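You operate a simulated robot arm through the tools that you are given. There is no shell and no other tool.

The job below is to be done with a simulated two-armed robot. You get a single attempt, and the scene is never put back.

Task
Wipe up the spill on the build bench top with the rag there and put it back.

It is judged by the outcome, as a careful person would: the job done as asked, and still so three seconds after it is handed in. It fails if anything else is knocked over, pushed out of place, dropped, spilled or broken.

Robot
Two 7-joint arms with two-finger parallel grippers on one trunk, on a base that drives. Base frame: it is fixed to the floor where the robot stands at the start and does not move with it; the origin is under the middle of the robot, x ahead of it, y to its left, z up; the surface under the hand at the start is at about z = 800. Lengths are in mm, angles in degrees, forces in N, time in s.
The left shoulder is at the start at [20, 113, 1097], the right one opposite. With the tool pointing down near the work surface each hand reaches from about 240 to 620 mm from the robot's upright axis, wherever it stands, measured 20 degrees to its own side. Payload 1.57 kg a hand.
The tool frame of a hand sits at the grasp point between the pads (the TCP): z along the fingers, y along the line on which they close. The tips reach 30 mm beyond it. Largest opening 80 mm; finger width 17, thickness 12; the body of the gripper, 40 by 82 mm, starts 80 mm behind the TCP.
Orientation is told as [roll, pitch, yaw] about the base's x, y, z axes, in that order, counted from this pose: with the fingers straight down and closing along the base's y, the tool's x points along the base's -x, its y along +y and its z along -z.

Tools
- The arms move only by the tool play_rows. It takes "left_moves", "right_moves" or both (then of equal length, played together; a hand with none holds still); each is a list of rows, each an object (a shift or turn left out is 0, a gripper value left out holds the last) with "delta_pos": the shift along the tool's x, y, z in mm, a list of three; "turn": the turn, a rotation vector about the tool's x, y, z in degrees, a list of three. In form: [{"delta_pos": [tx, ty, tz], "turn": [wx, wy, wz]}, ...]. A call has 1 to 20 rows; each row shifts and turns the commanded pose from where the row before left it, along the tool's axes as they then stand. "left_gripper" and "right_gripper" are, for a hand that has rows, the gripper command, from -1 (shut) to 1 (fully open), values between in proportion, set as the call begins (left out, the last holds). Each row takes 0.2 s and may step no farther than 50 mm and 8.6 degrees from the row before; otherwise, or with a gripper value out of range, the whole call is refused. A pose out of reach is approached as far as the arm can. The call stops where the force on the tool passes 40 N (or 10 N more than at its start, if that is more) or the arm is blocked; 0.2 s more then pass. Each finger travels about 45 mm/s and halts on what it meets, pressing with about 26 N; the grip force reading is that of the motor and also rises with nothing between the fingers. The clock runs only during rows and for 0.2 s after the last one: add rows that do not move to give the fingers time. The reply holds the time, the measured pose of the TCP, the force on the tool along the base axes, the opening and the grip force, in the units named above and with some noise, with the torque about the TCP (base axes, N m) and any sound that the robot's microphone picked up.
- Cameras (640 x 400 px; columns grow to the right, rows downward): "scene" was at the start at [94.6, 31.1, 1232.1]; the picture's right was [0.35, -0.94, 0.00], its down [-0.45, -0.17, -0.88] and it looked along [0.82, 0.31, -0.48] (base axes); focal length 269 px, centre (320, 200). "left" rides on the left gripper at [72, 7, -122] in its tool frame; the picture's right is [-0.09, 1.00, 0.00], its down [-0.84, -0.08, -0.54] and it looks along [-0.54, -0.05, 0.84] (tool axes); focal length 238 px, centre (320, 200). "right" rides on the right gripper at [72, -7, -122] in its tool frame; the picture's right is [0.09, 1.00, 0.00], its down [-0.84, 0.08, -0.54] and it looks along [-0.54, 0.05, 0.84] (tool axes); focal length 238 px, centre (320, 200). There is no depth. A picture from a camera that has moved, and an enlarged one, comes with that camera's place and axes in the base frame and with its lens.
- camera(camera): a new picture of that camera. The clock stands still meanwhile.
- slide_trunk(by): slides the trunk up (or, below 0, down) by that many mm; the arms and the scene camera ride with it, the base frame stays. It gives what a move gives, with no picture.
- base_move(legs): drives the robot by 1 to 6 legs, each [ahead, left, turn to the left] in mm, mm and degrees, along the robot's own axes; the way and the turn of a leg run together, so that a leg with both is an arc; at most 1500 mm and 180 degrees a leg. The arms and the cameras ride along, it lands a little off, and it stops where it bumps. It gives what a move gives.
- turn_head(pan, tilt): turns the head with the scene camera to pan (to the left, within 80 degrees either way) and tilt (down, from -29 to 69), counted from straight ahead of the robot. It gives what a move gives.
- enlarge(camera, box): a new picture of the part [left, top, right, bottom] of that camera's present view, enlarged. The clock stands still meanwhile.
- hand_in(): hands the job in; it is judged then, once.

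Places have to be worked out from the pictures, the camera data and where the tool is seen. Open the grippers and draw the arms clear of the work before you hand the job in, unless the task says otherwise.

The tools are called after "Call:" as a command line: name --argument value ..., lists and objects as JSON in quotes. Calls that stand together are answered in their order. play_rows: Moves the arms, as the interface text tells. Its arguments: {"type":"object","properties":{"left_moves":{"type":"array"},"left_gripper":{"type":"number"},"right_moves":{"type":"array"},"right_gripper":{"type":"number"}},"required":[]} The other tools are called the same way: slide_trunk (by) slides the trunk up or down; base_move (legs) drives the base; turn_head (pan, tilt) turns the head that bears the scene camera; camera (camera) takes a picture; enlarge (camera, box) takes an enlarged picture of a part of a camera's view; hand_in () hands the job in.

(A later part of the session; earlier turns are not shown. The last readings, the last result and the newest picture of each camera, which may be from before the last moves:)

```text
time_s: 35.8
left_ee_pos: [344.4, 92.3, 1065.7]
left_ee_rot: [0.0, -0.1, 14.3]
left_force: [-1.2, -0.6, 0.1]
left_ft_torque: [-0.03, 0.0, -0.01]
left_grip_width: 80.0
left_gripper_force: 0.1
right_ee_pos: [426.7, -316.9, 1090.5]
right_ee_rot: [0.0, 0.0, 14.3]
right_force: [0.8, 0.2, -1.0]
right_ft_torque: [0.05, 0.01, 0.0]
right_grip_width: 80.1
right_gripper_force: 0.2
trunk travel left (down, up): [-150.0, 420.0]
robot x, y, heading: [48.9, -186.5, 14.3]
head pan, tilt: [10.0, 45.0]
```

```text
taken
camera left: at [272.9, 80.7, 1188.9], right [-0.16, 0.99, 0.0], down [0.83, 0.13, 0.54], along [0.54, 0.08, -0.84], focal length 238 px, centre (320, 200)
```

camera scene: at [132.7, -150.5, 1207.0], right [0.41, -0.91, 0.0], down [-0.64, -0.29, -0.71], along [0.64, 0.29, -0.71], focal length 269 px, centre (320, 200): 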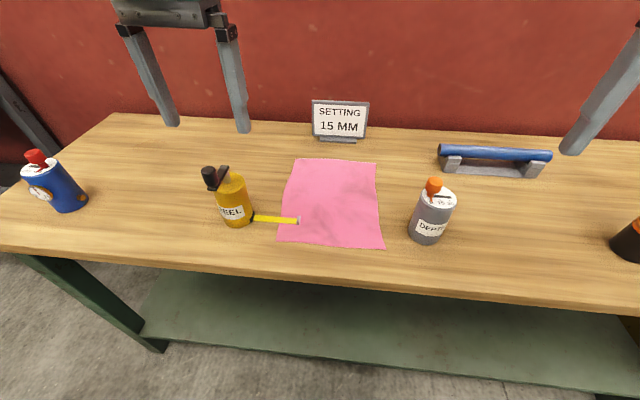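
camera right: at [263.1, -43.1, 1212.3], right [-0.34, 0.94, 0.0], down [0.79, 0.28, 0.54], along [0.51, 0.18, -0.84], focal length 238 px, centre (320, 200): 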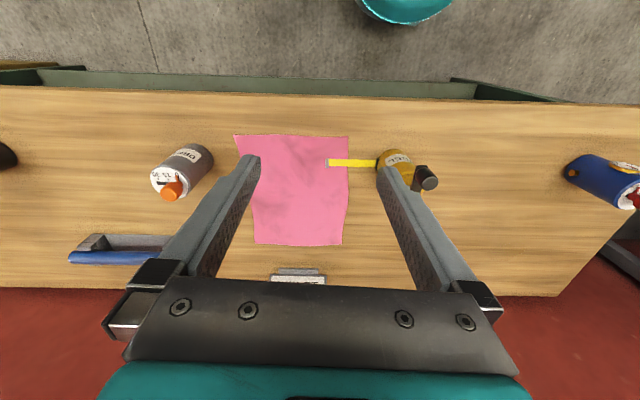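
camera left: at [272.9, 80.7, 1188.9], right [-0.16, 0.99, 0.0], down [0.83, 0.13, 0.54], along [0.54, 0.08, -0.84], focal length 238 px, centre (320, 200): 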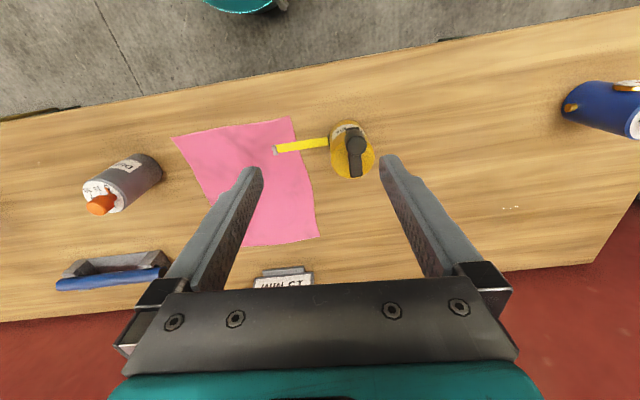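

From here the left camera shows the puddle's glints again, and the scene camera sees the cloth and tongue well. I enlarge both.

Call:
enlarge --camera "left" --box '[420, 130, 620, 270]'

Call:
enlarge --camera "scene" --box '[200, 150, 400, 260]'

Call:
enlarge --camera "scene" --box '[240, 200, 320, 250]'

Call:
enlarge --camera "left" --box '[150, 100, 400, 260]'

```text
2.86 times, centred on (520, 200) of left
camera zoom: at [272.9, 80.7, 1188.9], right [-0.16, 0.99, 0.0], down [0.83, 0.13, 0.54], along [0.54, 0.08, -0.84], focal length 681 px, centre (-251, 200)
```

zoom: 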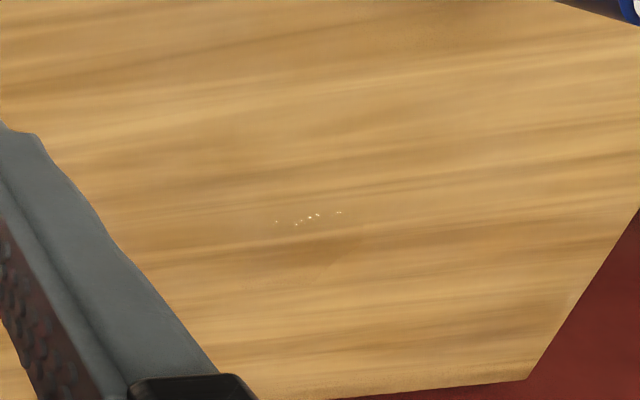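

```text
3.20 times, centred on (300, 205) of scene
camera zoom: at [132.7, -150.5, 1207.0], right [0.41, -0.91, 0.0], down [-0.64, -0.29, -0.71], along [0.64, 0.29, -0.71], focal length 862 px, centre (384, 184)
```

zoom: 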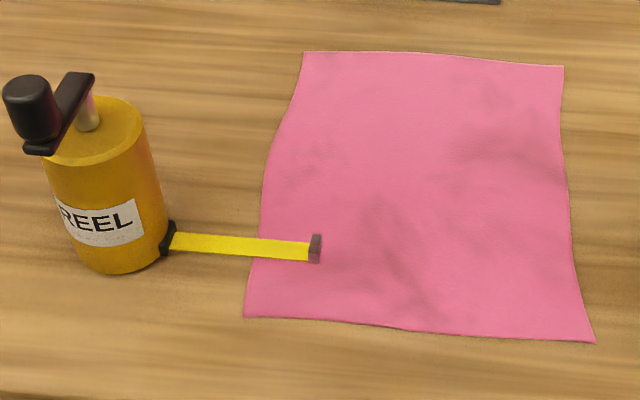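

```text
8.00 times, centred on (280, 225) of scene
camera zoom: at [132.7, -150.5, 1207.0], right [0.41, -0.91, 0.0], down [-0.64, -0.29, -0.71], along [0.64, 0.29, -0.71], focal length 2154 px, centre (640, 0)
```

zoom: 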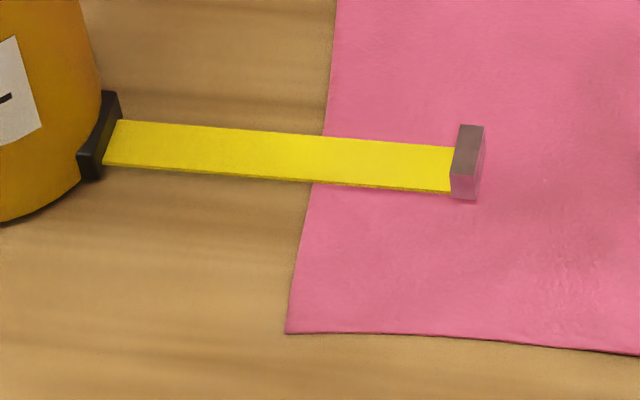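

```text
2.50 times, centred on (275, 180) of left
camera zoom: at [272.9, 80.7, 1188.9], right [-0.16, 0.99, 0.0], down [0.83, 0.13, 0.54], along [0.54, 0.08, -0.84], focal length 596 px, centre (432, 250)
```

zoom: 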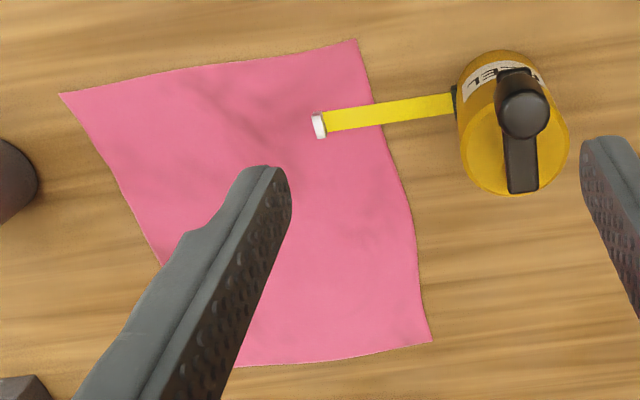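

I've re-measured the cloth: corners about (608,133), (368,46), (434,-142), (671,-56), with the hook of the tongue lightly over it near (432,30). I'll pinch near (490,6), behind and right of the hook, then drag it low away from the tongue before lifting; first I move above that point with a half-open gripper.

Call:
play_rows --left_moves '[{"delta_pos": [-29.6, -29.9, 0]}, {"delta_pos": [-29.6, -29.9, 0]}, {"delta_pos": [-29.6, -29.9, 0]}, {"delta_pos": [-29.6, -29.9, 0]}, {"delta_pos": [0, 0, 40]}, {"delta_pos": [0, 0, 40]}, {"delta_pos": [0, 0, 40]}, {"delta_pos": [0, 0, 40]}, {"delta_pos": [0, 0, 20]}, {"delta_pos": [0, 0, 0]}]' --left_gripper 0.3

Call:
camera --camera "left"

Call:
camera --camera "scene"

```text
time_s: 38.0
left_ee_pos: [432.7, 42.6, 881.1]
left_ee_rot: [-0.1, -0.2, 14.2]
left_force: [0.2, -0.5, 0.9]
left_ft_torque: [0.0, -0.01, -0.01]
left_grip_width: 51.9
left_gripper_force: 0.1
left hand out of reach, approached as far as the arm can: row 3, 4, 9
right_ee_pos: [428.0, -317.6, 1090.6]
right_ee_rot: [0.0, -0.1, 14.4]
right_force: [0.4, 0.4, 0.7]
right_ft_torque: [-0.01, -0.01, -0.03]
right_grip_width: 80.3
right_gripper_force: 0.0
trunk travel left (down, up): [-150.0, 420.0]
robot x, y, heading: [50.8, -182.8, 13.8]
head pan, tilt: [10.0, 45.0]
```

```text
taken
camera left: at [361.1, 31.4, 1002.8], right [-0.16, 0.99, 0.0], down [0.83, 0.13, 0.54], along [0.54, 0.08, -0.84], focal length 238 px, centre (320, 200)
```

left: 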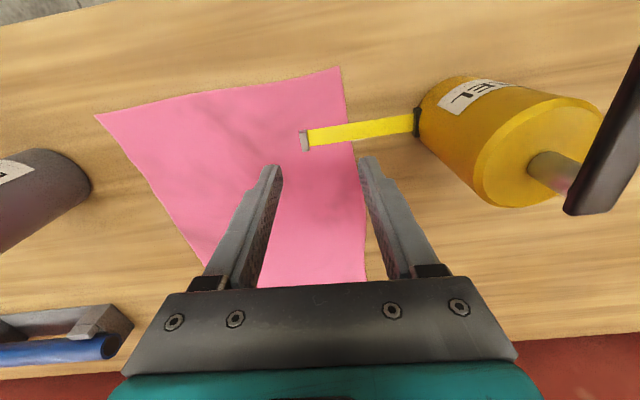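

```text
taken
camera scene: at [132.7, -150.6, 1207.0], right [0.41, -0.91, 0.0], down [-0.64, -0.29, -0.71], along [0.64, 0.29, -0.71], focal length 269 px, centre (320, 200)
```

scene: 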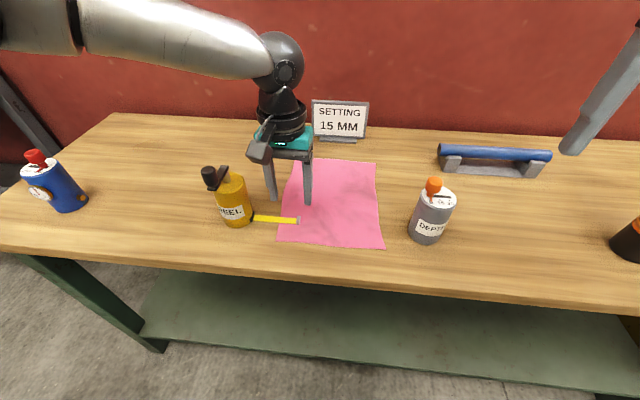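

The hand stopped short, hovering over the tongue hook at its joint limit, so I must not descend here. I raise it back up and drive the base to the right so the pinch point lies about 20° to the left of the robot.

Call:
play_rows --left_moves '[{"delta_pos": [0, 0, -40]}, {"delta_pos": [0, 0, -40]}, {"delta_pos": [0, 0, -40]}, {"delta_pos": [0, 0, -40]}, {"delta_pos": [0, 0, 0]}]'

Call:
base_move --legs '[[0, -120, 0]]'

```text
time_s: 39.2
left_ee_pos: [432.0, 42.6, 1042.1]
left_ee_rot: [0.0, 0.0, 14.2]
left_force: [0.6, -1.1, -0.7]
left_ft_torque: [0.04, 0.0, -0.01]
left_grip_width: 51.9
left_gripper_force: 0.0
right_ee_pos: [427.6, -317.9, 1090.5]
right_ee_rot: [-0.1, 0.0, 14.3]
right_force: [1.0, -0.4, 0.3]
right_ft_torque: [-0.02, 0.01, -0.02]
right_grip_width: 79.9
right_gripper_force: 0.1
trunk travel left (down, up): [-150.0, 420.0]
robot x, y, heading: [49.2, -188.1, 14.2]
head pan, tilt: [10.0, 45.0]
```

```text
time_s: 40.5
left_ee_pos: [459.8, -72.3, 1042.1]
left_ee_rot: [-0.1, 0.0, 14.2]
left_force: [0.8, 0.3, -0.3]
left_ft_torque: [0.02, -0.01, -0.01]
left_grip_width: 52.0
left_gripper_force: 0.0
right_ee_pos: [456.4, -433.3, 1089.4]
right_ee_rot: [0.1, 0.0, 14.3]
right_force: [-0.7, 0.2, 0.2]
right_ft_torque: [0.05, 0.02, -0.01]
right_grip_width: 80.1
right_gripper_force: 0.0
trunk travel left (down, up): [-150.0, 420.0]
robot x, y, heading: [77.9, -297.5, 14.3]
head pan, tilt: [10.0, 45.0]
```

The hand is now at about (460,-72); I move it to above the pinch point (489,6) and check reach before going down.

Call:
play_rows --left_moves '[{"delta_pos": [-23.5, 34.3, 0]}, {"delta_pos": [-23.5, 34.3, 0]}, {"delta_pos": [0, 0, 40]}, {"delta_pos": [0, 0, 40]}, {"delta_pos": [0, 0, 40]}, {"delta_pos": [0, 0, 40]}, {"delta_pos": [0, 0, 0]}]'

Call:
camera --camera "left"

Call:
camera --camera "scene"

```text
time_s: 42.0
left_ee_pos: [488.4, 5.9, 880.4]
left_ee_rot: [-0.1, 0.0, 14.3]
left_force: [0.1, 0.8, -0.7]
left_ft_torque: [-0.01, 0.01, 0.04]
left_grip_width: 51.9
left_gripper_force: 0.0
right_ee_pos: [456.0, -433.6, 1089.7]
right_ee_rot: [0.0, 0.0, 14.3]
right_force: [-0.2, 0.2, -0.9]
right_ft_torque: [-0.03, 0.0, 0.03]
right_grip_width: 80.0
right_gripper_force: 0.1
trunk travel left (down, up): [-150.0, 420.0]
robot x, y, heading: [80.5, -299.9, 14.4]
head pan, tilt: [10.0, 45.0]
```

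```text
taken
camera left: at [417.1, -5.6, 1002.6], right [-0.16, 0.99, 0.0], down [0.83, 0.13, 0.54], along [0.54, 0.08, -0.84], focal length 238 px, centre (320, 200)
```

left: 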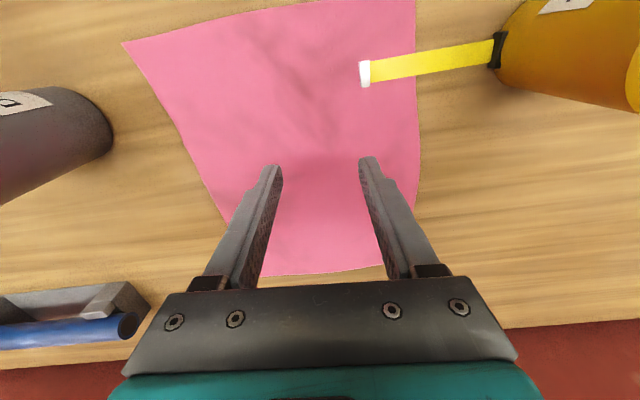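

```text
taken
camera scene: at [161.8, -265.2, 1207.0], right [0.41, -0.91, 0.0], down [-0.64, -0.29, -0.71], along [0.64, 0.29, -0.71], focal length 269 px, centre (320, 200)
```

scene: 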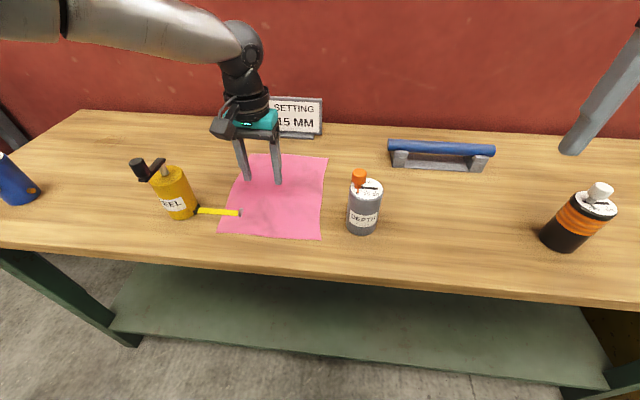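

The pinch point is right: the fingers are over the cloth, clear of the hook and tongue. I lower gently toward the surface.

Call:
play_rows --left_moves '[{"delta_pos": [0, 0, 20]}, {"delta_pos": [0, 0, 15]}, {"delta_pos": [0, 0, 8]}, {"delta_pos": [0, 0, 0]}]'

Call:
camera --camera "left"

```text
time_s: 43.0
left_ee_pos: [480.9, 8.7, 842.8]
left_ee_rot: [-0.1, -0.2, 14.2]
left_force: [-0.3, -0.4, -0.5]
left_ft_torque: [0.01, 0.01, -0.02]
left_grip_width: 51.8
left_gripper_force: 0.1
left hand out of reach, approached as far as the arm can: row 2, 3
right_ee_pos: [456.6, -432.3, 1090.6]
right_ee_rot: [-0.1, -0.1, 14.3]
right_force: [-0.1, 0.8, 0.5]
right_ft_torque: [-0.01, 0.01, -0.02]
right_grip_width: 79.7
right_gripper_force: 0.0
trunk travel left (down, up): [-150.0, 420.0]
robot x, y, heading: [80.8, -299.0, 14.2]
head pan, tilt: [10.0, 45.0]
```

```text
taken
camera left: at [409.8, -3.6, 964.4], right [-0.16, 0.99, 0.0], down [0.83, 0.13, 0.54], along [0.54, 0.08, -0.84], focal length 238 px, centre (320, 200)
```

left: 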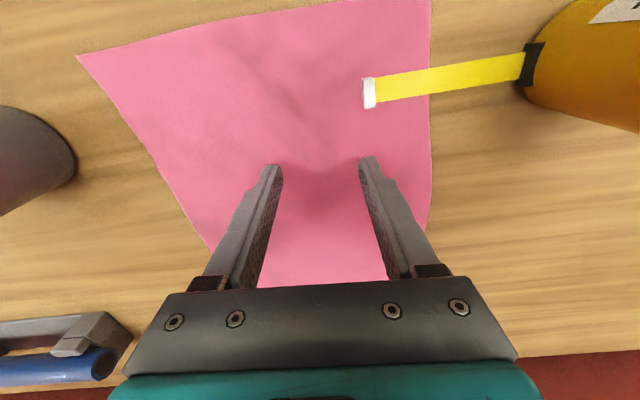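

Near table height the arm runs out of reach again. I raise the hand, lower the trunk 110 mm and creep 50 mm closer (base front then still about 35 mm short of the bench edge).

Call:
play_rows --left_moves '[{"delta_pos": [0, 0, -40]}, {"delta_pos": [0, 0, -40]}, {"delta_pos": [0, 0, -40]}, {"delta_pos": [0, 0, -40]}, {"delta_pos": [0, 0, -20]}, {"delta_pos": [0, 0, 0]}]'

Call:
slide_trunk --by -110

Call:
turn_head --pan 10 --tilt 65

Call:
camera --camera "scene"

```text
time_s: 44.5
left_ee_pos: [482.6, 9.8, 1022.5]
left_ee_rot: [-0.1, -0.1, 14.2]
left_force: [0.2, -0.1, -0.4]
left_ft_torque: [0.02, 0.04, -0.01]
left_grip_width: 51.9
left_gripper_force: 0.1
right_ee_pos: [457.6, -431.9, 1090.5]
right_ee_rot: [0.0, 0.0, 14.3]
right_force: [-0.5, 0.8, -0.8]
right_ft_torque: [-0.02, 0.02, -0.02]
right_grip_width: 79.9
right_gripper_force: 0.2
trunk travel left (down, up): [-150.0, 420.0]
robot x, y, heading: [73.7, -303.1, 14.3]
head pan, tilt: [10.0, 45.0]
```

```text
time_s: 45.9
left_ee_pos: [482.6, 8.3, 912.4]
left_ee_rot: [-0.1, 0.0, 14.1]
left_force: [-0.5, -0.5, -0.5]
left_ft_torque: [0.0, 0.04, -0.01]
left_grip_width: 51.7
left_gripper_force: 0.1
right_ee_pos: [456.2, -431.6, 981.2]
right_ee_rot: [0.0, 0.0, 14.3]
right_force: [0.5, 0.1, -0.3]
right_ft_torque: [-0.02, -0.02, 0.02]
right_grip_width: 79.8
right_gripper_force: 0.0
trunk travel left (down, up): [-40.0, 530.0]
robot x, y, heading: [80.0, -303.8, 14.2]
head pan, tilt: [10.0, 45.0]
```

```text
time_s: 46.7
left_ee_pos: [481.6, 8.7, 911.6]
left_ee_rot: [-0.1, -0.1, 14.2]
left_force: [-0.1, 0.3, 0.7]
left_ft_torque: [-0.01, 0.01, -0.01]
left_grip_width: 52.2
left_gripper_force: 0.0
right_ee_pos: [456.0, -431.8, 980.4]
right_ee_rot: [0.0, 0.0, 14.2]
right_force: [0.3, -0.4, 0.0]
right_ft_torque: [-0.02, 0.0, -0.03]
right_grip_width: 79.9
right_gripper_force: 0.1
trunk travel left (down, up): [-40.0, 530.0]
robot x, y, heading: [80.0, -302.1, 14.2]
head pan, tilt: [10.0, 65.0]
```

```text
taken
camera scene: at [143.0, -273.6, 1072.0], right [0.41, -0.91, 0.0], down [-0.83, -0.37, -0.42], along [0.39, 0.17, -0.91], focal length 269 px, centre (320, 200)
```

scene: 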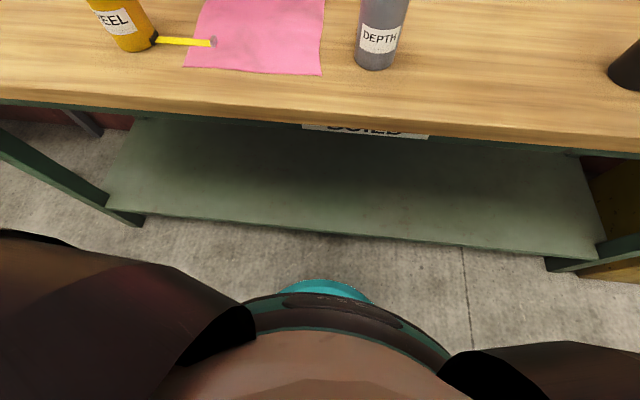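

The base front is well short of the bench edge and shelf, so I creep 50 mm ahead and then check the pinch point again.

Call:
base_move --legs '[[50, 0, 0]]'

Call:
turn_head --pan 10 --tilt 45

Call:
camera --camera "scene"

```text
time_s: 47.6
left_ee_pos: [530.3, 19.8, 912.7]
left_ee_rot: [0.0, -0.1, 14.1]
left_force: [0.1, -0.1, -0.5]
left_ft_torque: [0.0, -0.02, 0.01]
left_grip_width: 51.8
left_gripper_force: 0.0
right_ee_pos: [505.2, -419.1, 981.5]
right_ee_rot: [0.0, -0.1, 14.1]
right_force: [0.0, -0.8, 0.4]
right_ft_torque: [0.0, 0.0, 0.0]
right_grip_width: 80.3
right_gripper_force: 0.1
trunk travel left (down, up): [-40.0, 530.0]
robot x, y, heading: [129.6, -289.6, 14.1]
head pan, tilt: [10.0, 65.0]
```

```text
time_s: 48.5
left_ee_pos: [530.3, 22.1, 912.6]
left_ee_rot: [0.0, 0.1, 14.2]
left_force: [0.4, -1.1, -0.5]
left_ft_torque: [0.0, 0.01, 0.04]
left_grip_width: 52.0
left_gripper_force: 0.0
right_ee_pos: [504.5, -419.7, 981.1]
right_ee_rot: [0.0, 0.0, 14.2]
right_force: [0.4, -0.3, -0.3]
right_ft_torque: [0.01, -0.04, 0.0]
right_grip_width: 79.9
right_gripper_force: 0.0
trunk travel left (down, up): [-40.0, 530.0]
robot x, y, heading: [127.9, -286.7, 14.3]
head pan, tilt: [10.0, 45.0]
```

```text
taken
camera scene: at [210.4, -252.9, 1096.9], right [0.41, -0.91, 0.0], down [-0.65, -0.29, -0.71], along [0.64, 0.29, -0.71], focal length 269 px, centre (320, 200)
```

scene: 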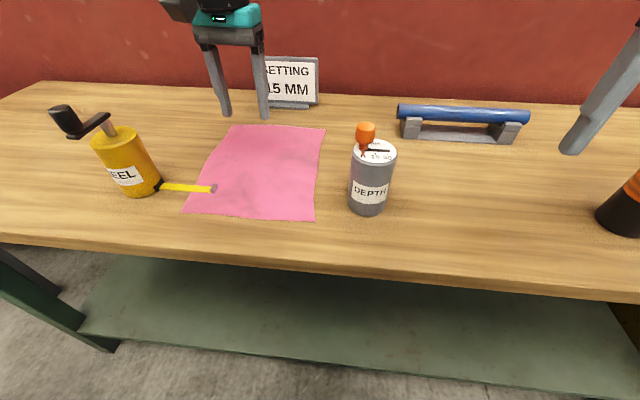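

The hand is now at (530,21); I step back 44 mm to the pinch point and descend toward the cloth.

Call:
play_rows --left_moves '[{"delta_pos": [22, -2, 0]}, {"delta_pos": [22, -2, 0]}, {"delta_pos": [0, 0, 30]}, {"delta_pos": [0, 0, 25]}, {"delta_pos": [0, 0, 15]}, {"delta_pos": [0, 0, 0]}]'

Call:
camera --camera "left"

Call:
enlarge --camera "scene" --box '[150, 90, 370, 230]'

```text
time_s: 49.9
left_ee_pos: [489.1, 6.1, 839.9]
left_ee_rot: [-0.2, 0.0, 14.2]
left_force: [0.9, 0.3, -0.1]
left_ft_torque: [0.05, -0.03, 0.02]
left_grip_width: 51.6
left_gripper_force: 0.0
right_ee_pos: [506.1, -420.1, 980.9]
right_ee_rot: [0.0, -0.1, 14.2]
right_force: [0.5, 0.7, 0.0]
right_ft_torque: [0.0, -0.01, -0.01]
right_grip_width: 80.1
right_gripper_force: 0.0
trunk travel left (down, up): [-40.0, 530.0]
robot x, y, heading: [128.0, -285.9, 14.1]
head pan, tilt: [10.0, 45.0]
```

```text
taken
camera left: at [416.8, -6.6, 963.3], right [-0.16, 0.99, 0.0], down [0.83, 0.13, 0.54], along [0.54, 0.08, -0.84], focal length 238 px, centre (320, 200)
```

left: 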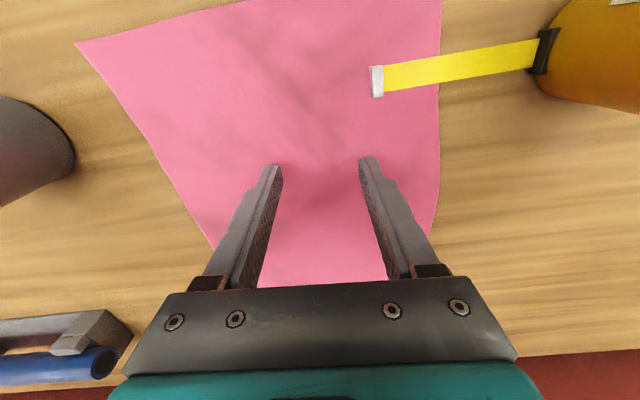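

```text
2.86 times, centred on (260, 160) of scene
camera zoom: at [210.4, -252.9, 1097.0], right [0.41, -0.91, 0.0], down [-0.65, -0.29, -0.71], along [0.65, 0.29, -0.71], focal length 769 px, centre (491, 314)
```

zoom: 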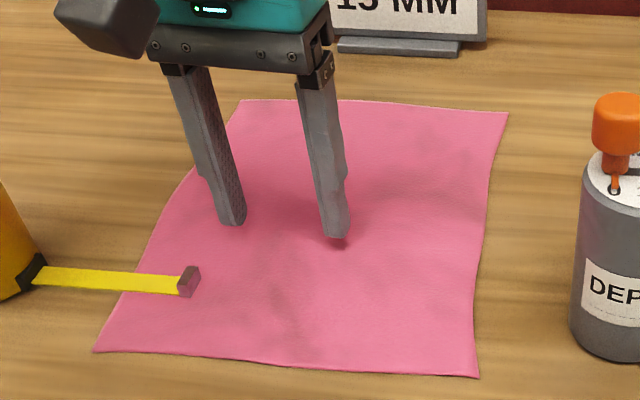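

Fingers are about 10 mm above the cloth, well clear of the hook. I lower in small steps until light contact.

Call:
play_rows --left_moves '[{"delta_pos": [0, 0, 4]}, {"delta_pos": [0, 0, 3]}, {"delta_pos": [0, 0, 2]}, {"delta_pos": [0, 0, 0]}]'

```text
time_s: 50.9
left_ee_pos: [487.5, 6.1, 833.1]
left_ee_rot: [-0.1, 0.0, 14.2]
left_force: [-1.4, -0.4, -0.3]
left_ft_torque: [0.01, 0.01, 0.0]
left_grip_width: 52.0
left_gripper_force: 0.1
right_ee_pos: [504.5, -419.8, 981.3]
right_ee_rot: [0.0, -0.1, 14.2]
right_force: [0.2, -0.1, -0.6]
right_ft_torque: [0.04, 0.0, 0.01]
right_grip_width: 79.8
right_gripper_force: 0.0
trunk travel left (down, up): [-40.0, 530.0]
robot x, y, heading: [124.9, -284.8, 14.1]
head pan, tilt: [10.0, 45.0]
```

No contact yet at TCP z≈832. I continue down a few more millimetres.

Call:
play_rows --left_moves '[{"delta_pos": [0, 0, 2]}, {"delta_pos": [0, 0, 2]}, {"delta_pos": [0, 0, 0]}]'

```text
time_s: 51.7
left_ee_pos: [487.9, 5.4, 831.5]
left_ee_rot: [0.1, -0.3, 14.1]
left_force: [-3.4, 1.4, 19.6]
left_ft_torque: [0.28, 0.17, 0.03]
left_grip_width: 51.9
left_gripper_force: 0.0
right_ee_pos: [504.1, -420.2, 980.8]
right_ee_rot: [0.1, 0.0, 14.3]
right_force: [-0.6, -0.3, -0.1]
right_ft_torque: [-0.02, 0.01, 0.0]
right_grip_width: 79.9
right_gripper_force: 0.1
trunk travel left (down, up): [-40.0, 530.0]
robot x, y, heading: [126.7, -293.4, 14.0]
head pan, tilt: [10.0, 45.0]
```

Contact with about 20 N at z≈831. I close the fingers to gather a fold of cloth.

Call:
play_rows --left_moves '[{"delta_pos": [0, 0, 0]}, {"delta_pos": [0, 0, 0]}, {"delta_pos": [0, 0, 0]}, {"delta_pos": [0, 0, 0]}, {"delta_pos": [0, 0, 0]}, {"delta_pos": [0, 0, 0]}]' --left_gripper -1

Call:
camera --camera "left"

Call:
enlarge --camera "scene" --box '[150, 90, 370, 230]'

```text
time_s: 53.1
left_ee_pos: [489.6, 5.0, 831.5]
left_ee_rot: [0.1, -0.3, 14.1]
left_force: [0.7, 3.3, 29.7]
left_ft_torque: [0.08, 0.06, 0.02]
left_grip_width: 2.2
left_gripper_force: 23.7
right_ee_pos: [505.4, -419.9, 981.6]
right_ee_rot: [0.0, 0.0, 14.2]
right_force: [0.1, 0.0, 0.1]
right_ft_torque: [0.0, 0.0, 0.05]
right_grip_width: 80.0
right_gripper_force: 0.2
trunk travel left (down, up): [-40.0, 530.0]
robot x, y, heading: [126.5, -287.9, 14.3]
head pan, tilt: [10.0, 45.0]
```

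```text
taken
camera left: at [416.7, -6.4, 952.8], right [-0.16, 0.99, 0.0], down [0.83, 0.13, 0.55], along [0.54, 0.08, -0.84], focal length 238 px, centre (320, 200)
```

left: 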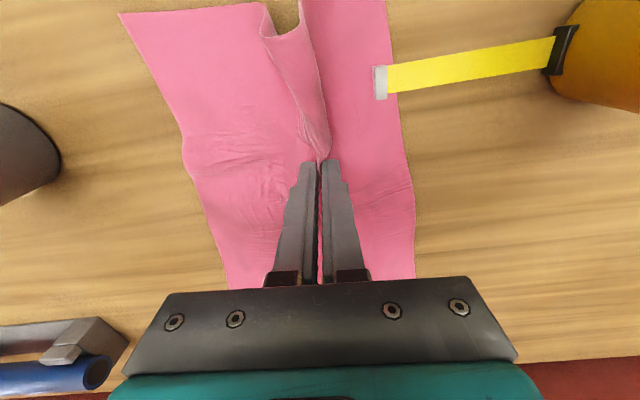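

```text
2.86 times, centred on (260, 160) of scene
camera zoom: at [209.3, -253.7, 1097.2], right [0.41, -0.91, 0.0], down [-0.64, -0.29, -0.71], along [0.65, 0.29, -0.71], focal length 769 px, centre (491, 314)
```

zoom: 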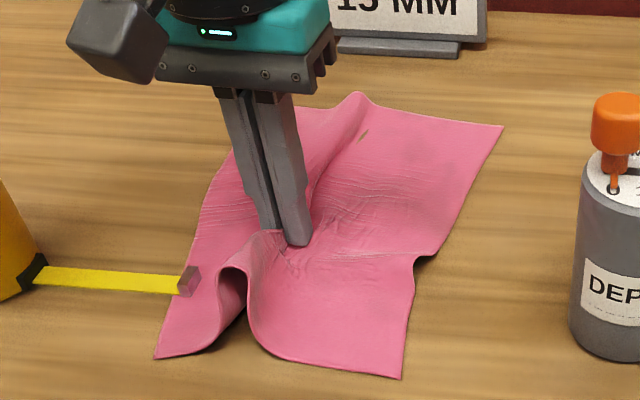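

The cloth is soft and a good fold is gripped (2 mm, 24 N); the left edge already slid partly from under the hook, and the tongue hasn't moved. I ease pressure and drag low to the right and back to free it from the hook.

Call:
play_rows --left_moves '[{"delta_pos": [0, 0, -4]}, {"delta_pos": [0, 0, -3]}, {"delta_pos": [-4, -12, 0]}, {"delta_pos": [-4, -12, 0]}, {"delta_pos": [-4, -12, -2]}, {"delta_pos": [-4, -12, -2]}, {"delta_pos": [0, 0, 0]}]'

Call:
camera --camera "left"

Call:
enlarge --camera "scene" --box '[150, 90, 370, 230]'

```text
time_s: 54.7
left_ee_pos: [516.8, -36.6, 839.4]
left_ee_rot: [-0.1, 0.0, 14.3]
left_force: [-0.2, 0.1, 0.0]
left_ft_torque: [0.0, -0.01, 0.03]
left_grip_width: 2.4
left_gripper_force: 23.7
right_ee_pos: [504.9, -418.8, 981.2]
right_ee_rot: [0.0, 0.1, 14.2]
right_force: [-0.5, -0.5, 0.3]
right_ft_torque: [0.02, 0.05, 0.01]
right_grip_width: 80.0
right_gripper_force: 0.2
trunk travel left (down, up): [-40.0, 530.0]
robot x, y, heading: [128.4, -291.7, 14.3]
head pan, tilt: [10.0, 45.0]
```

```text
taken
camera left: at [444.8, -48.9, 962.1], right [-0.16, 0.99, 0.0], down [0.83, 0.13, 0.54], along [0.54, 0.08, -0.84], focal length 238 px, centre (320, 200)
```

left: 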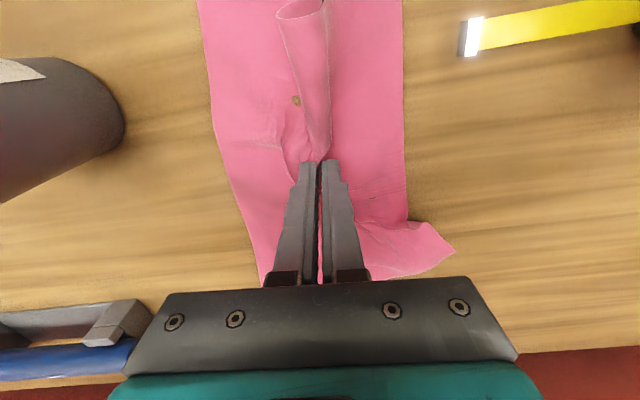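

```text
2.86 times, centred on (260, 160) of scene
camera zoom: at [210.5, -252.9, 1097.0], right [0.41, -0.91, 0.0], down [-0.65, -0.29, -0.71], along [0.65, 0.29, -0.71], focal length 769 px, centre (491, 314)
```

zoom: 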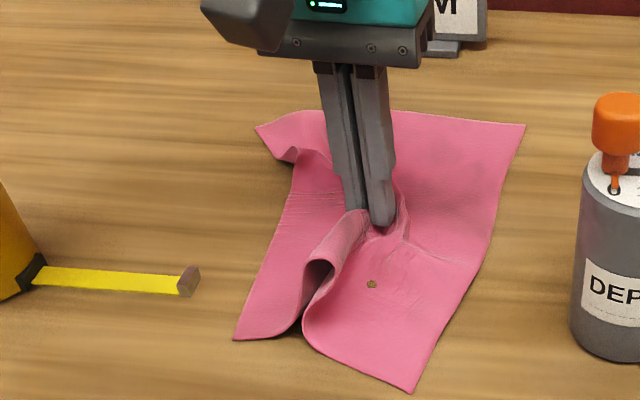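

The rag is now free of the tongue, which hasn't moved. I lift it straight up.

Call:
play_rows --left_moves '[{"delta_pos": [0, 0, -25]}, {"delta_pos": [0, 0, -25]}, {"delta_pos": [0, 0, -30]}, {"delta_pos": [0, 0, -30]}, {"delta_pos": [0, 0, -30]}, {"delta_pos": [0, 0, -30]}, {"delta_pos": [0, 0, 0]}]'

Call:
camera --camera "scene"

```text
time_s: 56.3
left_ee_pos: [510.2, -33.2, 1009.0]
left_ee_rot: [0.0, 0.0, 14.4]
left_force: [-0.7, 0.0, 0.9]
left_ft_torque: [0.02, 0.01, -0.03]
left_grip_width: 2.3
left_gripper_force: 24.0
left hand out of reach, approached as far as the arm can: row 6
right_ee_pos: [505.8, -419.0, 980.1]
right_ee_rot: [0.0, 0.0, 14.3]
right_force: [-0.3, 0.7, 0.1]
right_ft_torque: [0.0, 0.03, -0.01]
right_grip_width: 80.0
right_gripper_force: 0.2
trunk travel left (down, up): [-40.0, 530.0]
robot x, y, heading: [125.6, -288.1, 14.1]
head pan, tilt: [10.0, 45.0]
```

```text
taken
camera scene: at [210.5, -252.8, 1096.9], right [0.41, -0.91, 0.0], down [-0.65, -0.29, -0.71], along [0.64, 0.29, -0.71], focal length 269 px, centre (320, 200)
```

scene: 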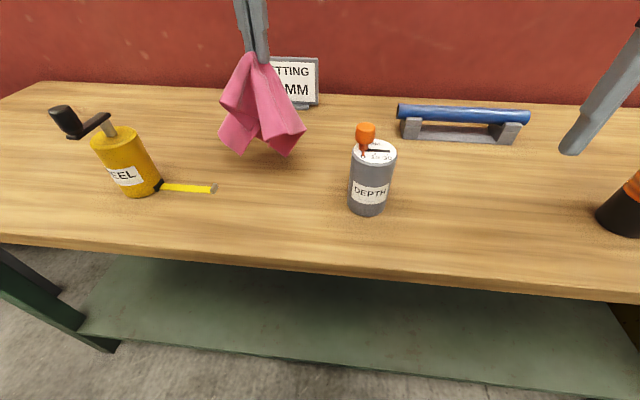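

The rag hangs cleanly from the gripper and nothing else moved. I raise the trunk 200 mm so the rag clears everything, then drive left along the bench toward the spill.

Call:
slide_trunk --by 200

Call:
base_move --legs '[[0, 450, 0]]'

Call:
turn_head --pan 20 --tilt 45

Call:
camera --camera "scene"

```text
time_s: 58.4
left_ee_pos: [510.4, -32.9, 1208.0]
left_ee_rot: [0.1, 0.0, 14.1]
left_force: [-0.2, 0.5, -0.6]
left_ft_torque: [-0.02, 0.02, -0.02]
left_grip_width: 2.2
left_gripper_force: 23.6
right_ee_pos: [505.1, -418.4, 1181.7]
right_ee_rot: [-0.1, 0.0, 14.1]
right_force: [0.0, -0.5, -0.7]
right_ft_torque: [0.0, -0.02, 0.0]
right_grip_width: 80.0
right_gripper_force: 0.1
trunk travel left (down, up): [-240.0, 330.0]
robot x, y, heading: [122.1, -287.3, 14.2]
head pan, tilt: [10.0, 45.0]
```

```text
time_s: 61.2
left_ee_pos: [400.7, 404.4, 1209.1]
left_ee_rot: [-0.1, 0.0, 14.3]
left_force: [0.8, -0.3, -0.6]
left_ft_torque: [-0.01, 0.01, -0.01]
left_grip_width: 2.4
left_gripper_force: 23.9
right_ee_pos: [394.0, 19.0, 1180.2]
right_ee_rot: [0.0, 0.0, 14.3]
right_force: [0.2, 1.3, -0.6]
right_ft_torque: [0.0, -0.04, 0.02]
right_grip_width: 80.1
right_gripper_force: 0.0
trunk travel left (down, up): [-240.0, 330.0]
robot x, y, heading: [16.7, 147.2, 13.9]
head pan, tilt: [10.0, 45.0]
```

```text
time_s: 61.9
left_ee_pos: [399.5, 404.7, 1208.7]
left_ee_rot: [0.0, 0.0, 14.3]
left_force: [-0.4, -0.3, 0.5]
left_ft_torque: [-0.01, 0.02, 0.01]
left_grip_width: 2.2
left_gripper_force: 23.3
right_ee_pos: [395.5, 17.9, 1181.9]
right_ee_rot: [0.0, 0.0, 14.4]
right_force: [0.2, -0.4, -0.1]
right_ft_torque: [0.01, -0.03, -0.02]
right_grip_width: 80.2
right_gripper_force: 0.0
trunk travel left (down, up): [-240.0, 330.0]
robot x, y, heading: [17.1, 147.1, 14.1]
head pan, tilt: [20.0, 45.0]
```

```text
taken
camera scene: at [92.6, 197.1, 1297.0], right [0.56, -0.83, 0.0], down [-0.58, -0.4, -0.71], along [0.58, 0.4, -0.71], focal length 269 px, centre (320, 200)
```

scene: 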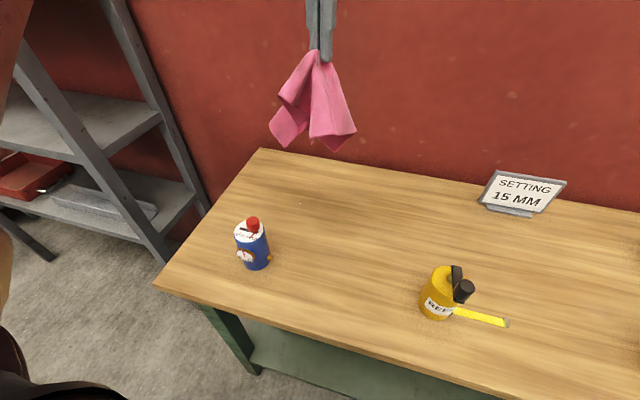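

The rag is near the spill and clear of all items. I zoom on the spill area once more from this angle to refine its extent.

Call:
enlarge --camera "scene" --box '[260, 150, 420, 250]'

Call:
camera --camera "left"

Call:
enlarge --camera "right" --box '[400, 60, 640, 260]'

```text
4.00 times, centred on (340, 200) of scene
camera zoom: at [92.6, 197.1, 1297.0], right [0.56, -0.83, 0.0], down [-0.58, -0.4, -0.71], along [0.58, 0.4, -0.71], focal length 1077 px, centre (240, 200)
```

zoom: 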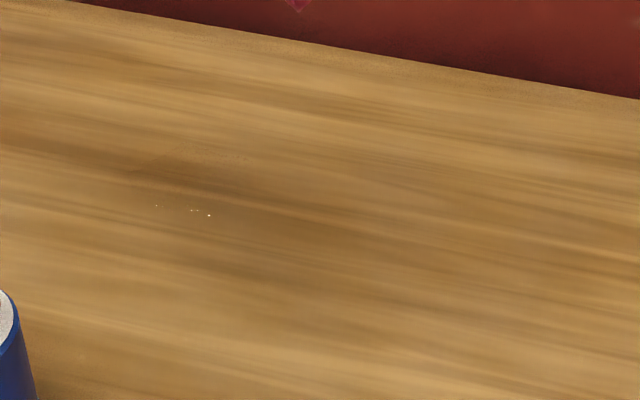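

```text
taken
camera left: at [328.3, 392.5, 1330.6], right [-0.16, 0.99, 0.0], down [0.83, 0.13, 0.54], along [0.54, 0.08, -0.84], focal length 238 px, centre (320, 200)
```

left: 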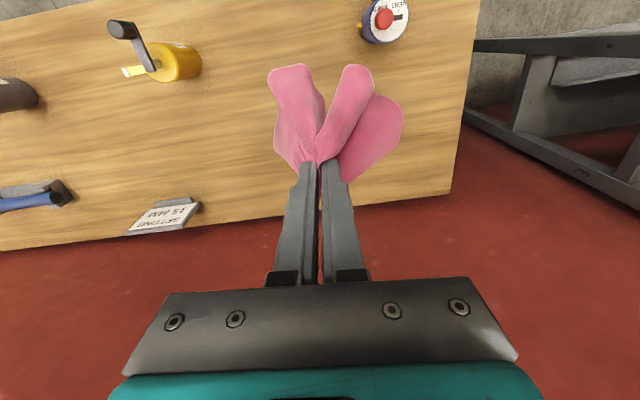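

```text
2.00 times, centred on (520, 160) of right
camera zoom: at [325.8, -5.6, 1302.3], right [-0.33, 0.94, 0.0], down [0.79, 0.28, 0.54], along [0.51, 0.18, -0.84], focal length 477 px, centre (-80, 280)
```

zoom: 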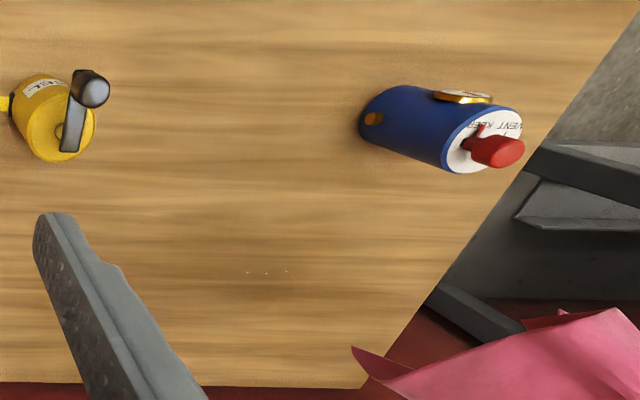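

The puddle spans about n 570–656 mm deep and 130 mm wide along the bench, centred near (507, 492). I tuck the right hand up and back so it stays clear of the reel's crank, then creep 30 mm closer and lower the trunk.

Call:
play_rows --right_moves '[{"delta_pos": [15, -10, -25]}, {"delta_pos": [15, -10, -25]}, {"delta_pos": [15, -10, -25]}, {"delta_pos": [15, -10, -25]}, {"delta_pos": [0, 0, 0]}]'

Call:
base_move --legs '[[30, 12, 0]]'

Call:
slide_trunk --by -190

Call:
camera --camera "scene"

```text
time_s: 63.1
left_ee_pos: [401.3, 404.0, 1208.4]
left_ee_rot: [0.0, 0.0, 14.3]
left_force: [0.6, 0.7, 0.1]
left_ft_torque: [-0.01, 0.01, 0.0]
left_grip_width: 2.5
left_gripper_force: 23.9
right_ee_pos: [345.7, -35.5, 1279.4]
right_ee_rot: [0.0, 0.0, 14.3]
right_force: [0.2, -0.3, -0.4]
right_ft_torque: [0.0, 0.0, 0.02]
right_grip_width: 80.0
right_gripper_force: 0.2
trunk travel left (down, up): [-240.0, 330.0]
robot x, y, heading: [17.5, 150.1, 14.1]
head pan, tilt: [20.0, 45.0]
```

```text
time_s: 63.9
left_ee_pos: [426.5, 424.4, 1207.2]
left_ee_rot: [-0.1, 0.0, 14.3]
left_force: [-0.1, 0.5, -0.6]
left_ft_torque: [-0.03, -0.03, 0.01]
left_grip_width: 2.2
left_gripper_force: 23.8
right_ee_pos: [373.0, -15.1, 1279.2]
right_ee_rot: [0.0, 0.1, 14.3]
right_force: [-0.2, -0.2, 0.4]
right_ft_torque: [0.02, 0.02, 0.0]
right_grip_width: 80.1
right_gripper_force: 0.0
trunk travel left (down, up): [-240.0, 330.0]
robot x, y, heading: [40.2, 168.1, 14.3]
head pan, tilt: [20.0, 45.0]
```

```text
time_s: 66.0
left_ee_pos: [425.3, 423.7, 1019.1]
left_ee_rot: [-0.1, 0.1, 14.4]
left_force: [0.1, -0.2, 0.8]
left_ft_torque: [0.05, 0.01, 0.0]
left_grip_width: 2.1
left_gripper_force: 23.7
right_ee_pos: [372.2, -16.3, 1090.9]
right_ee_rot: [0.0, 0.0, 14.4]
right_force: [0.3, 0.0, 0.0]
right_ft_torque: [-0.01, 0.02, -0.04]
right_grip_width: 80.0
right_gripper_force: 0.1
trunk travel left (down, up): [-50.0, 520.0]
robot x, y, heading: [40.9, 171.7, 14.3]
head pan, tilt: [20.0, 45.0]
```

```text
taken
camera scene: at [118.7, 216.1, 1107.0], right [0.56, -0.83, 0.0], down [-0.58, -0.4, -0.71], along [0.58, 0.4, -0.71], focal length 269 px, centre (320, 200)
```

scene: 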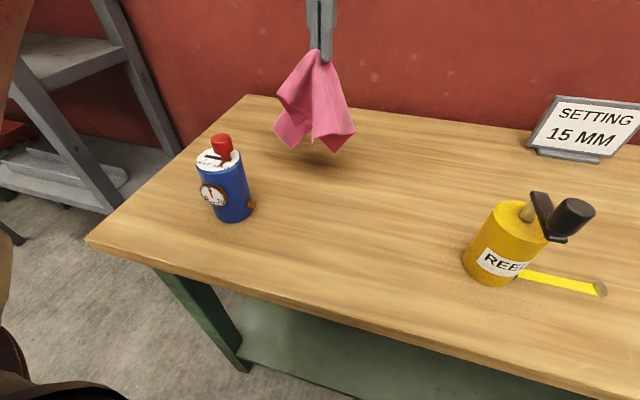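

I move the hand over the spill's middle, pitch the fingers 24° forward for reach, and begin to lower the rag.

Call:
play_rows --left_moves '[{"delta_pos": [-34, 23, 0]}, {"delta_pos": [-34, 23, 0]}, {"turn": [0, -8, 0]}, {"turn": [0, -8, 0]}, {"turn": [0, -8, 0]}, {"delta_pos": [14.2, 0, 32]}, {"delta_pos": [14.2, 0, 32]}, {"delta_pos": [0, 0, 0]}]'

Call:
camera --camera "scene"

Call:
camera --camera "left"

```text
time_s: 67.8
left_ee_pos: [449.3, 493.2, 947.9]
left_ee_rot: [-0.1, -24.1, 14.3]
left_force: [0.6, -0.4, 0.2]
left_ft_torque: [-0.02, -0.01, -0.02]
left_grip_width: 1.9
left_gripper_force: 24.1
left hand out of reach, approached as far as the arm can: row 1, 2
right_ee_pos: [371.3, -15.8, 1090.4]
right_ee_rot: [0.0, 0.0, 14.3]
right_force: [-0.7, 1.2, -0.3]
right_ft_torque: [-0.02, -0.03, -0.03]
right_grip_width: 80.2
right_gripper_force: 0.0
trunk travel left (down, up): [-50.0, 520.0]
robot x, y, heading: [41.1, 164.9, 14.1]
head pan, tilt: [20.0, 45.0]
```

```text
taken
camera scene: at [118.7, 216.1, 1107.0], right [0.56, -0.83, 0.0], down [-0.58, -0.4, -0.71], along [0.58, 0.4, -0.71], focal length 269 px, centre (320, 200)
```

scene: 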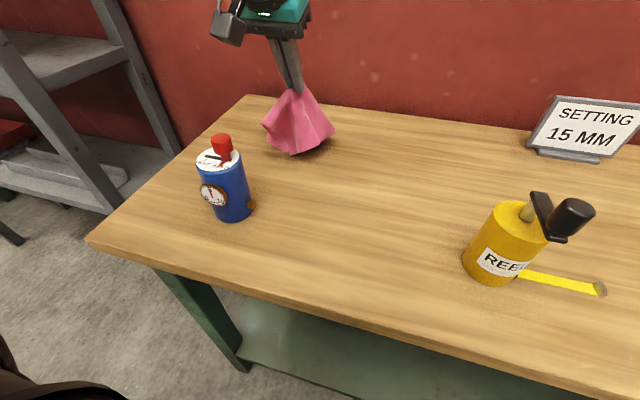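

```text
taken
camera left: at [336.3, 470.4, 1030.1], right [-0.16, 0.99, 0.04], down [0.55, 0.06, 0.84], along [0.82, 0.16, -0.55], focal length 238 px, centre (320, 200)
```

left: 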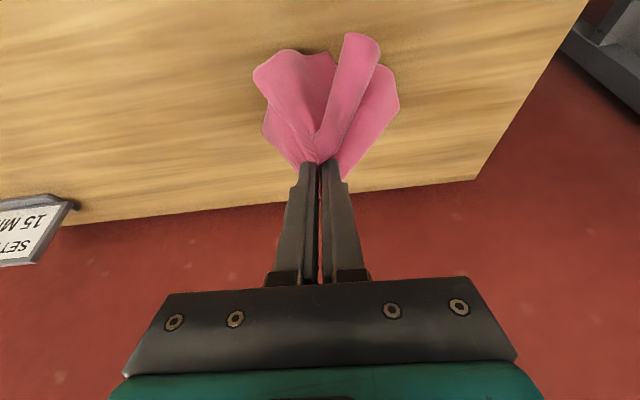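

The tilted hand is over (449,493) with the rag just above the surface near the puddle's near edge. I lower it further and forward onto the puddle's centre.

Call:
play_rows --left_moves '[{"delta_pos": [-3.3, -3.75, 20]}, {"delta_pos": [-3.3, -3.75, 20]}, {"delta_pos": [-3.3, -3.75, 20]}, {"delta_pos": [-3.3, -3.75, 20]}, {"delta_pos": [0, 0, 0]}]'

Call:
camera --camera "scene"

```text
time_s: 69.0
left_ee_pos: [496.1, 488.6, 880.1]
left_ee_rot: [-0.1, -24.0, 14.3]
left_force: [-0.1, 0.3, -0.3]
left_ft_torque: [0.03, -0.01, 0.01]
left_grip_width: 2.1
left_gripper_force: 23.8
right_ee_pos: [371.3, -15.8, 1090.1]
right_ee_rot: [0.0, 0.0, 14.2]
right_force: [0.1, 1.1, 0.2]
right_ft_torque: [0.0, 0.01, 0.0]
right_grip_width: 80.0
right_gripper_force: 0.0
trunk travel left (down, up): [-50.0, 520.0]
robot x, y, heading: [39.7, 169.0, 14.1]
head pan, tilt: [20.0, 45.0]
```

```text
taken
camera scene: at [118.8, 216.1, 1107.0], right [0.56, -0.83, 0.0], down [-0.58, -0.4, -0.71], along [0.58, 0.4, -0.71], focal length 269 px, centre (320, 200)
```

scene: 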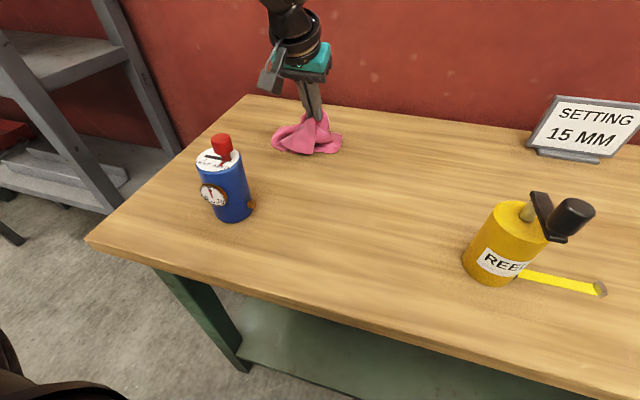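

The rag is spreading on the puddle at the right place (496,489). I lower until the rag is pressed lightly.

Call:
play_rows --left_moves '[{"delta_pos": [6.1, 0, 13.7]}, {"delta_pos": [4.9, 0, 11]}, {"delta_pos": [3.3, 0, 7.3]}, {"delta_pos": [1.6, 0, 3.7]}, {"delta_pos": [0, 0, 0]}]'

Call:
camera --camera "scene"

```text
time_s: 70.2
left_ee_pos: [497.6, 489.3, 841.3]
left_ee_rot: [0.0, -24.0, 14.3]
left_force: [-1.3, 0.0, 0.9]
left_ft_torque: [0.02, -0.01, 0.0]
left_grip_width: 2.3
left_gripper_force: 23.8
right_ee_pos: [372.6, -16.7, 1091.0]
right_ee_rot: [0.0, 0.0, 14.3]
right_force: [-1.2, 0.0, 0.7]
right_ft_torque: [0.01, 0.03, 0.02]
right_grip_width: 80.1
right_gripper_force: 0.0
trunk travel left (down, up): [-50.0, 520.0]
robot x, y, heading: [43.7, 168.1, 14.2]
head pan, tilt: [20.0, 45.0]
```

```text
taken
camera scene: at [118.6, 216.1, 1107.0], right [0.56, -0.83, 0.0], down [-0.58, -0.4, -0.71], along [0.58, 0.4, -0.71], focal length 269 px, centre (320, 200)
```

scene: 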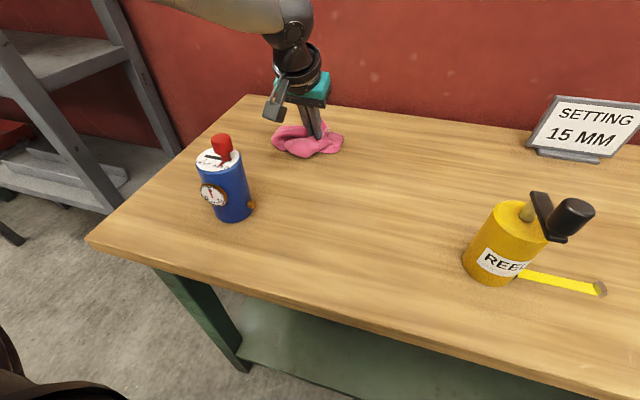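

No contact force yet at z≈841; I go a few millimetres lower.

Call:
play_rows --left_moves '[{"delta_pos": [0.8, 0, 1.8]}, {"delta_pos": [0.8, 0, 1.8]}, {"delta_pos": [0.8, 0, 1.8]}, {"delta_pos": [0, 0, 0]}]'

```text
time_s: 71.2
left_ee_pos: [495.5, 488.9, 836.3]
left_ee_rot: [0.0, -24.3, 14.2]
left_force: [-1.7, -0.3, 8.5]
left_ft_torque: [0.05, 0.03, 0.0]
left_grip_width: 2.3
left_gripper_force: 23.8
right_ee_pos: [372.0, -16.6, 1091.3]
right_ee_rot: [0.1, 0.0, 14.3]
right_force: [-0.7, 0.5, 0.4]
right_ft_torque: [0.0, 0.02, -0.02]
right_grip_width: 80.0
right_gripper_force: 0.0
trunk travel left (down, up): [-50.0, 520.0]
robot x, y, heading: [46.8, 167.4, 14.2]
head pan, tilt: [20.0, 45.0]
```

Light contact (8.5 N) with the fingertips over the puddle's centre. I wipe side to side across its width.

Call:
play_rows --left_moves '[{"delta_pos": [0, 18, 0]}, {"delta_pos": [0, 18, 0]}, {"delta_pos": [0, 18, 0]}, {"delta_pos": [0, 18, 0]}, {"delta_pos": [0, -18, 0]}, {"delta_pos": [0, -18, 0]}, {"delta_pos": [0, -18, 0]}, {"delta_pos": [0, -18, 0]}, {"delta_pos": [0, -18, 0]}, {"delta_pos": [0, -18, 0]}, {"delta_pos": [0, -18, 0]}, {"delta_pos": [0, -18, 0]}, {"delta_pos": [0, 18, 0]}, {"delta_pos": [0, 18, 0]}, {"delta_pos": [0, 18, 0]}, {"delta_pos": [0, 18, 0]}, {"delta_pos": [0, 0, 0]}]'

Call:
camera --camera "scene"

Call:
camera --camera "left"

```text
time_s: 74.8
left_ee_pos: [496.6, 489.6, 835.1]
left_ee_rot: [-0.1, -24.2, 14.3]
left_force: [1.4, -4.1, 10.5]
left_ft_torque: [-0.13, -0.02, -0.03]
left_grip_width: 2.2
left_gripper_force: 23.8
right_ee_pos: [371.9, -17.7, 1090.9]
right_ee_rot: [0.1, 0.1, 14.3]
right_force: [-0.4, 0.5, 0.0]
right_ft_torque: [0.02, 0.01, 0.01]
right_grip_width: 80.1
right_gripper_force: 0.1
trunk travel left (down, up): [-50.0, 520.0]
robot x, y, heading: [42.0, 165.9, 14.3]
head pan, tilt: [20.0, 45.0]
```

```text
taken
camera scene: at [118.2, 215.3, 1107.1], right [0.56, -0.83, 0.0], down [-0.58, -0.4, -0.71], along [0.58, 0.4, -0.71], focal length 269 px, centre (320, 200)
```

scene: 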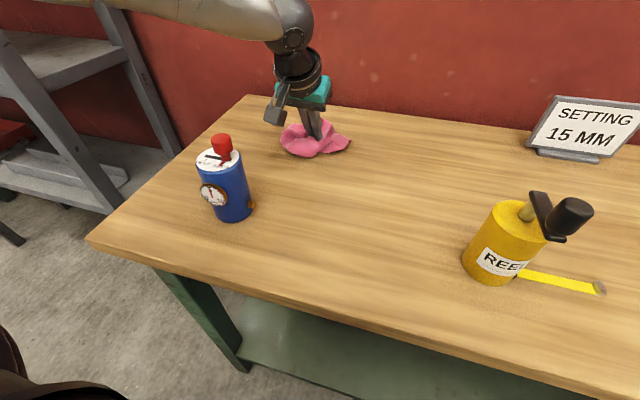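

```text
taken
camera left: at [383.4, 465.5, 917.4], right [-0.16, 0.99, 0.04], down [0.54, 0.06, 0.84], along [0.82, 0.16, -0.55], focal length 238 px, centre (320, 200)
```

left: 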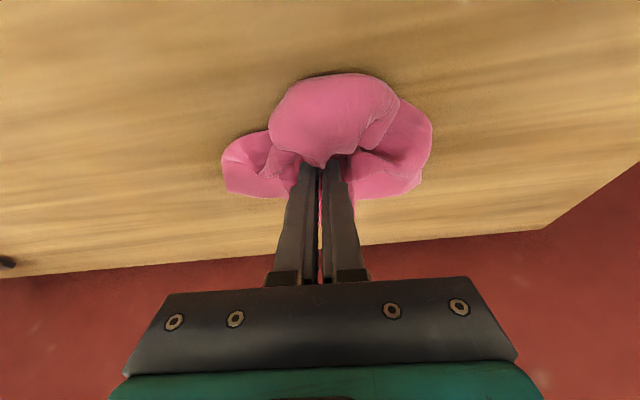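

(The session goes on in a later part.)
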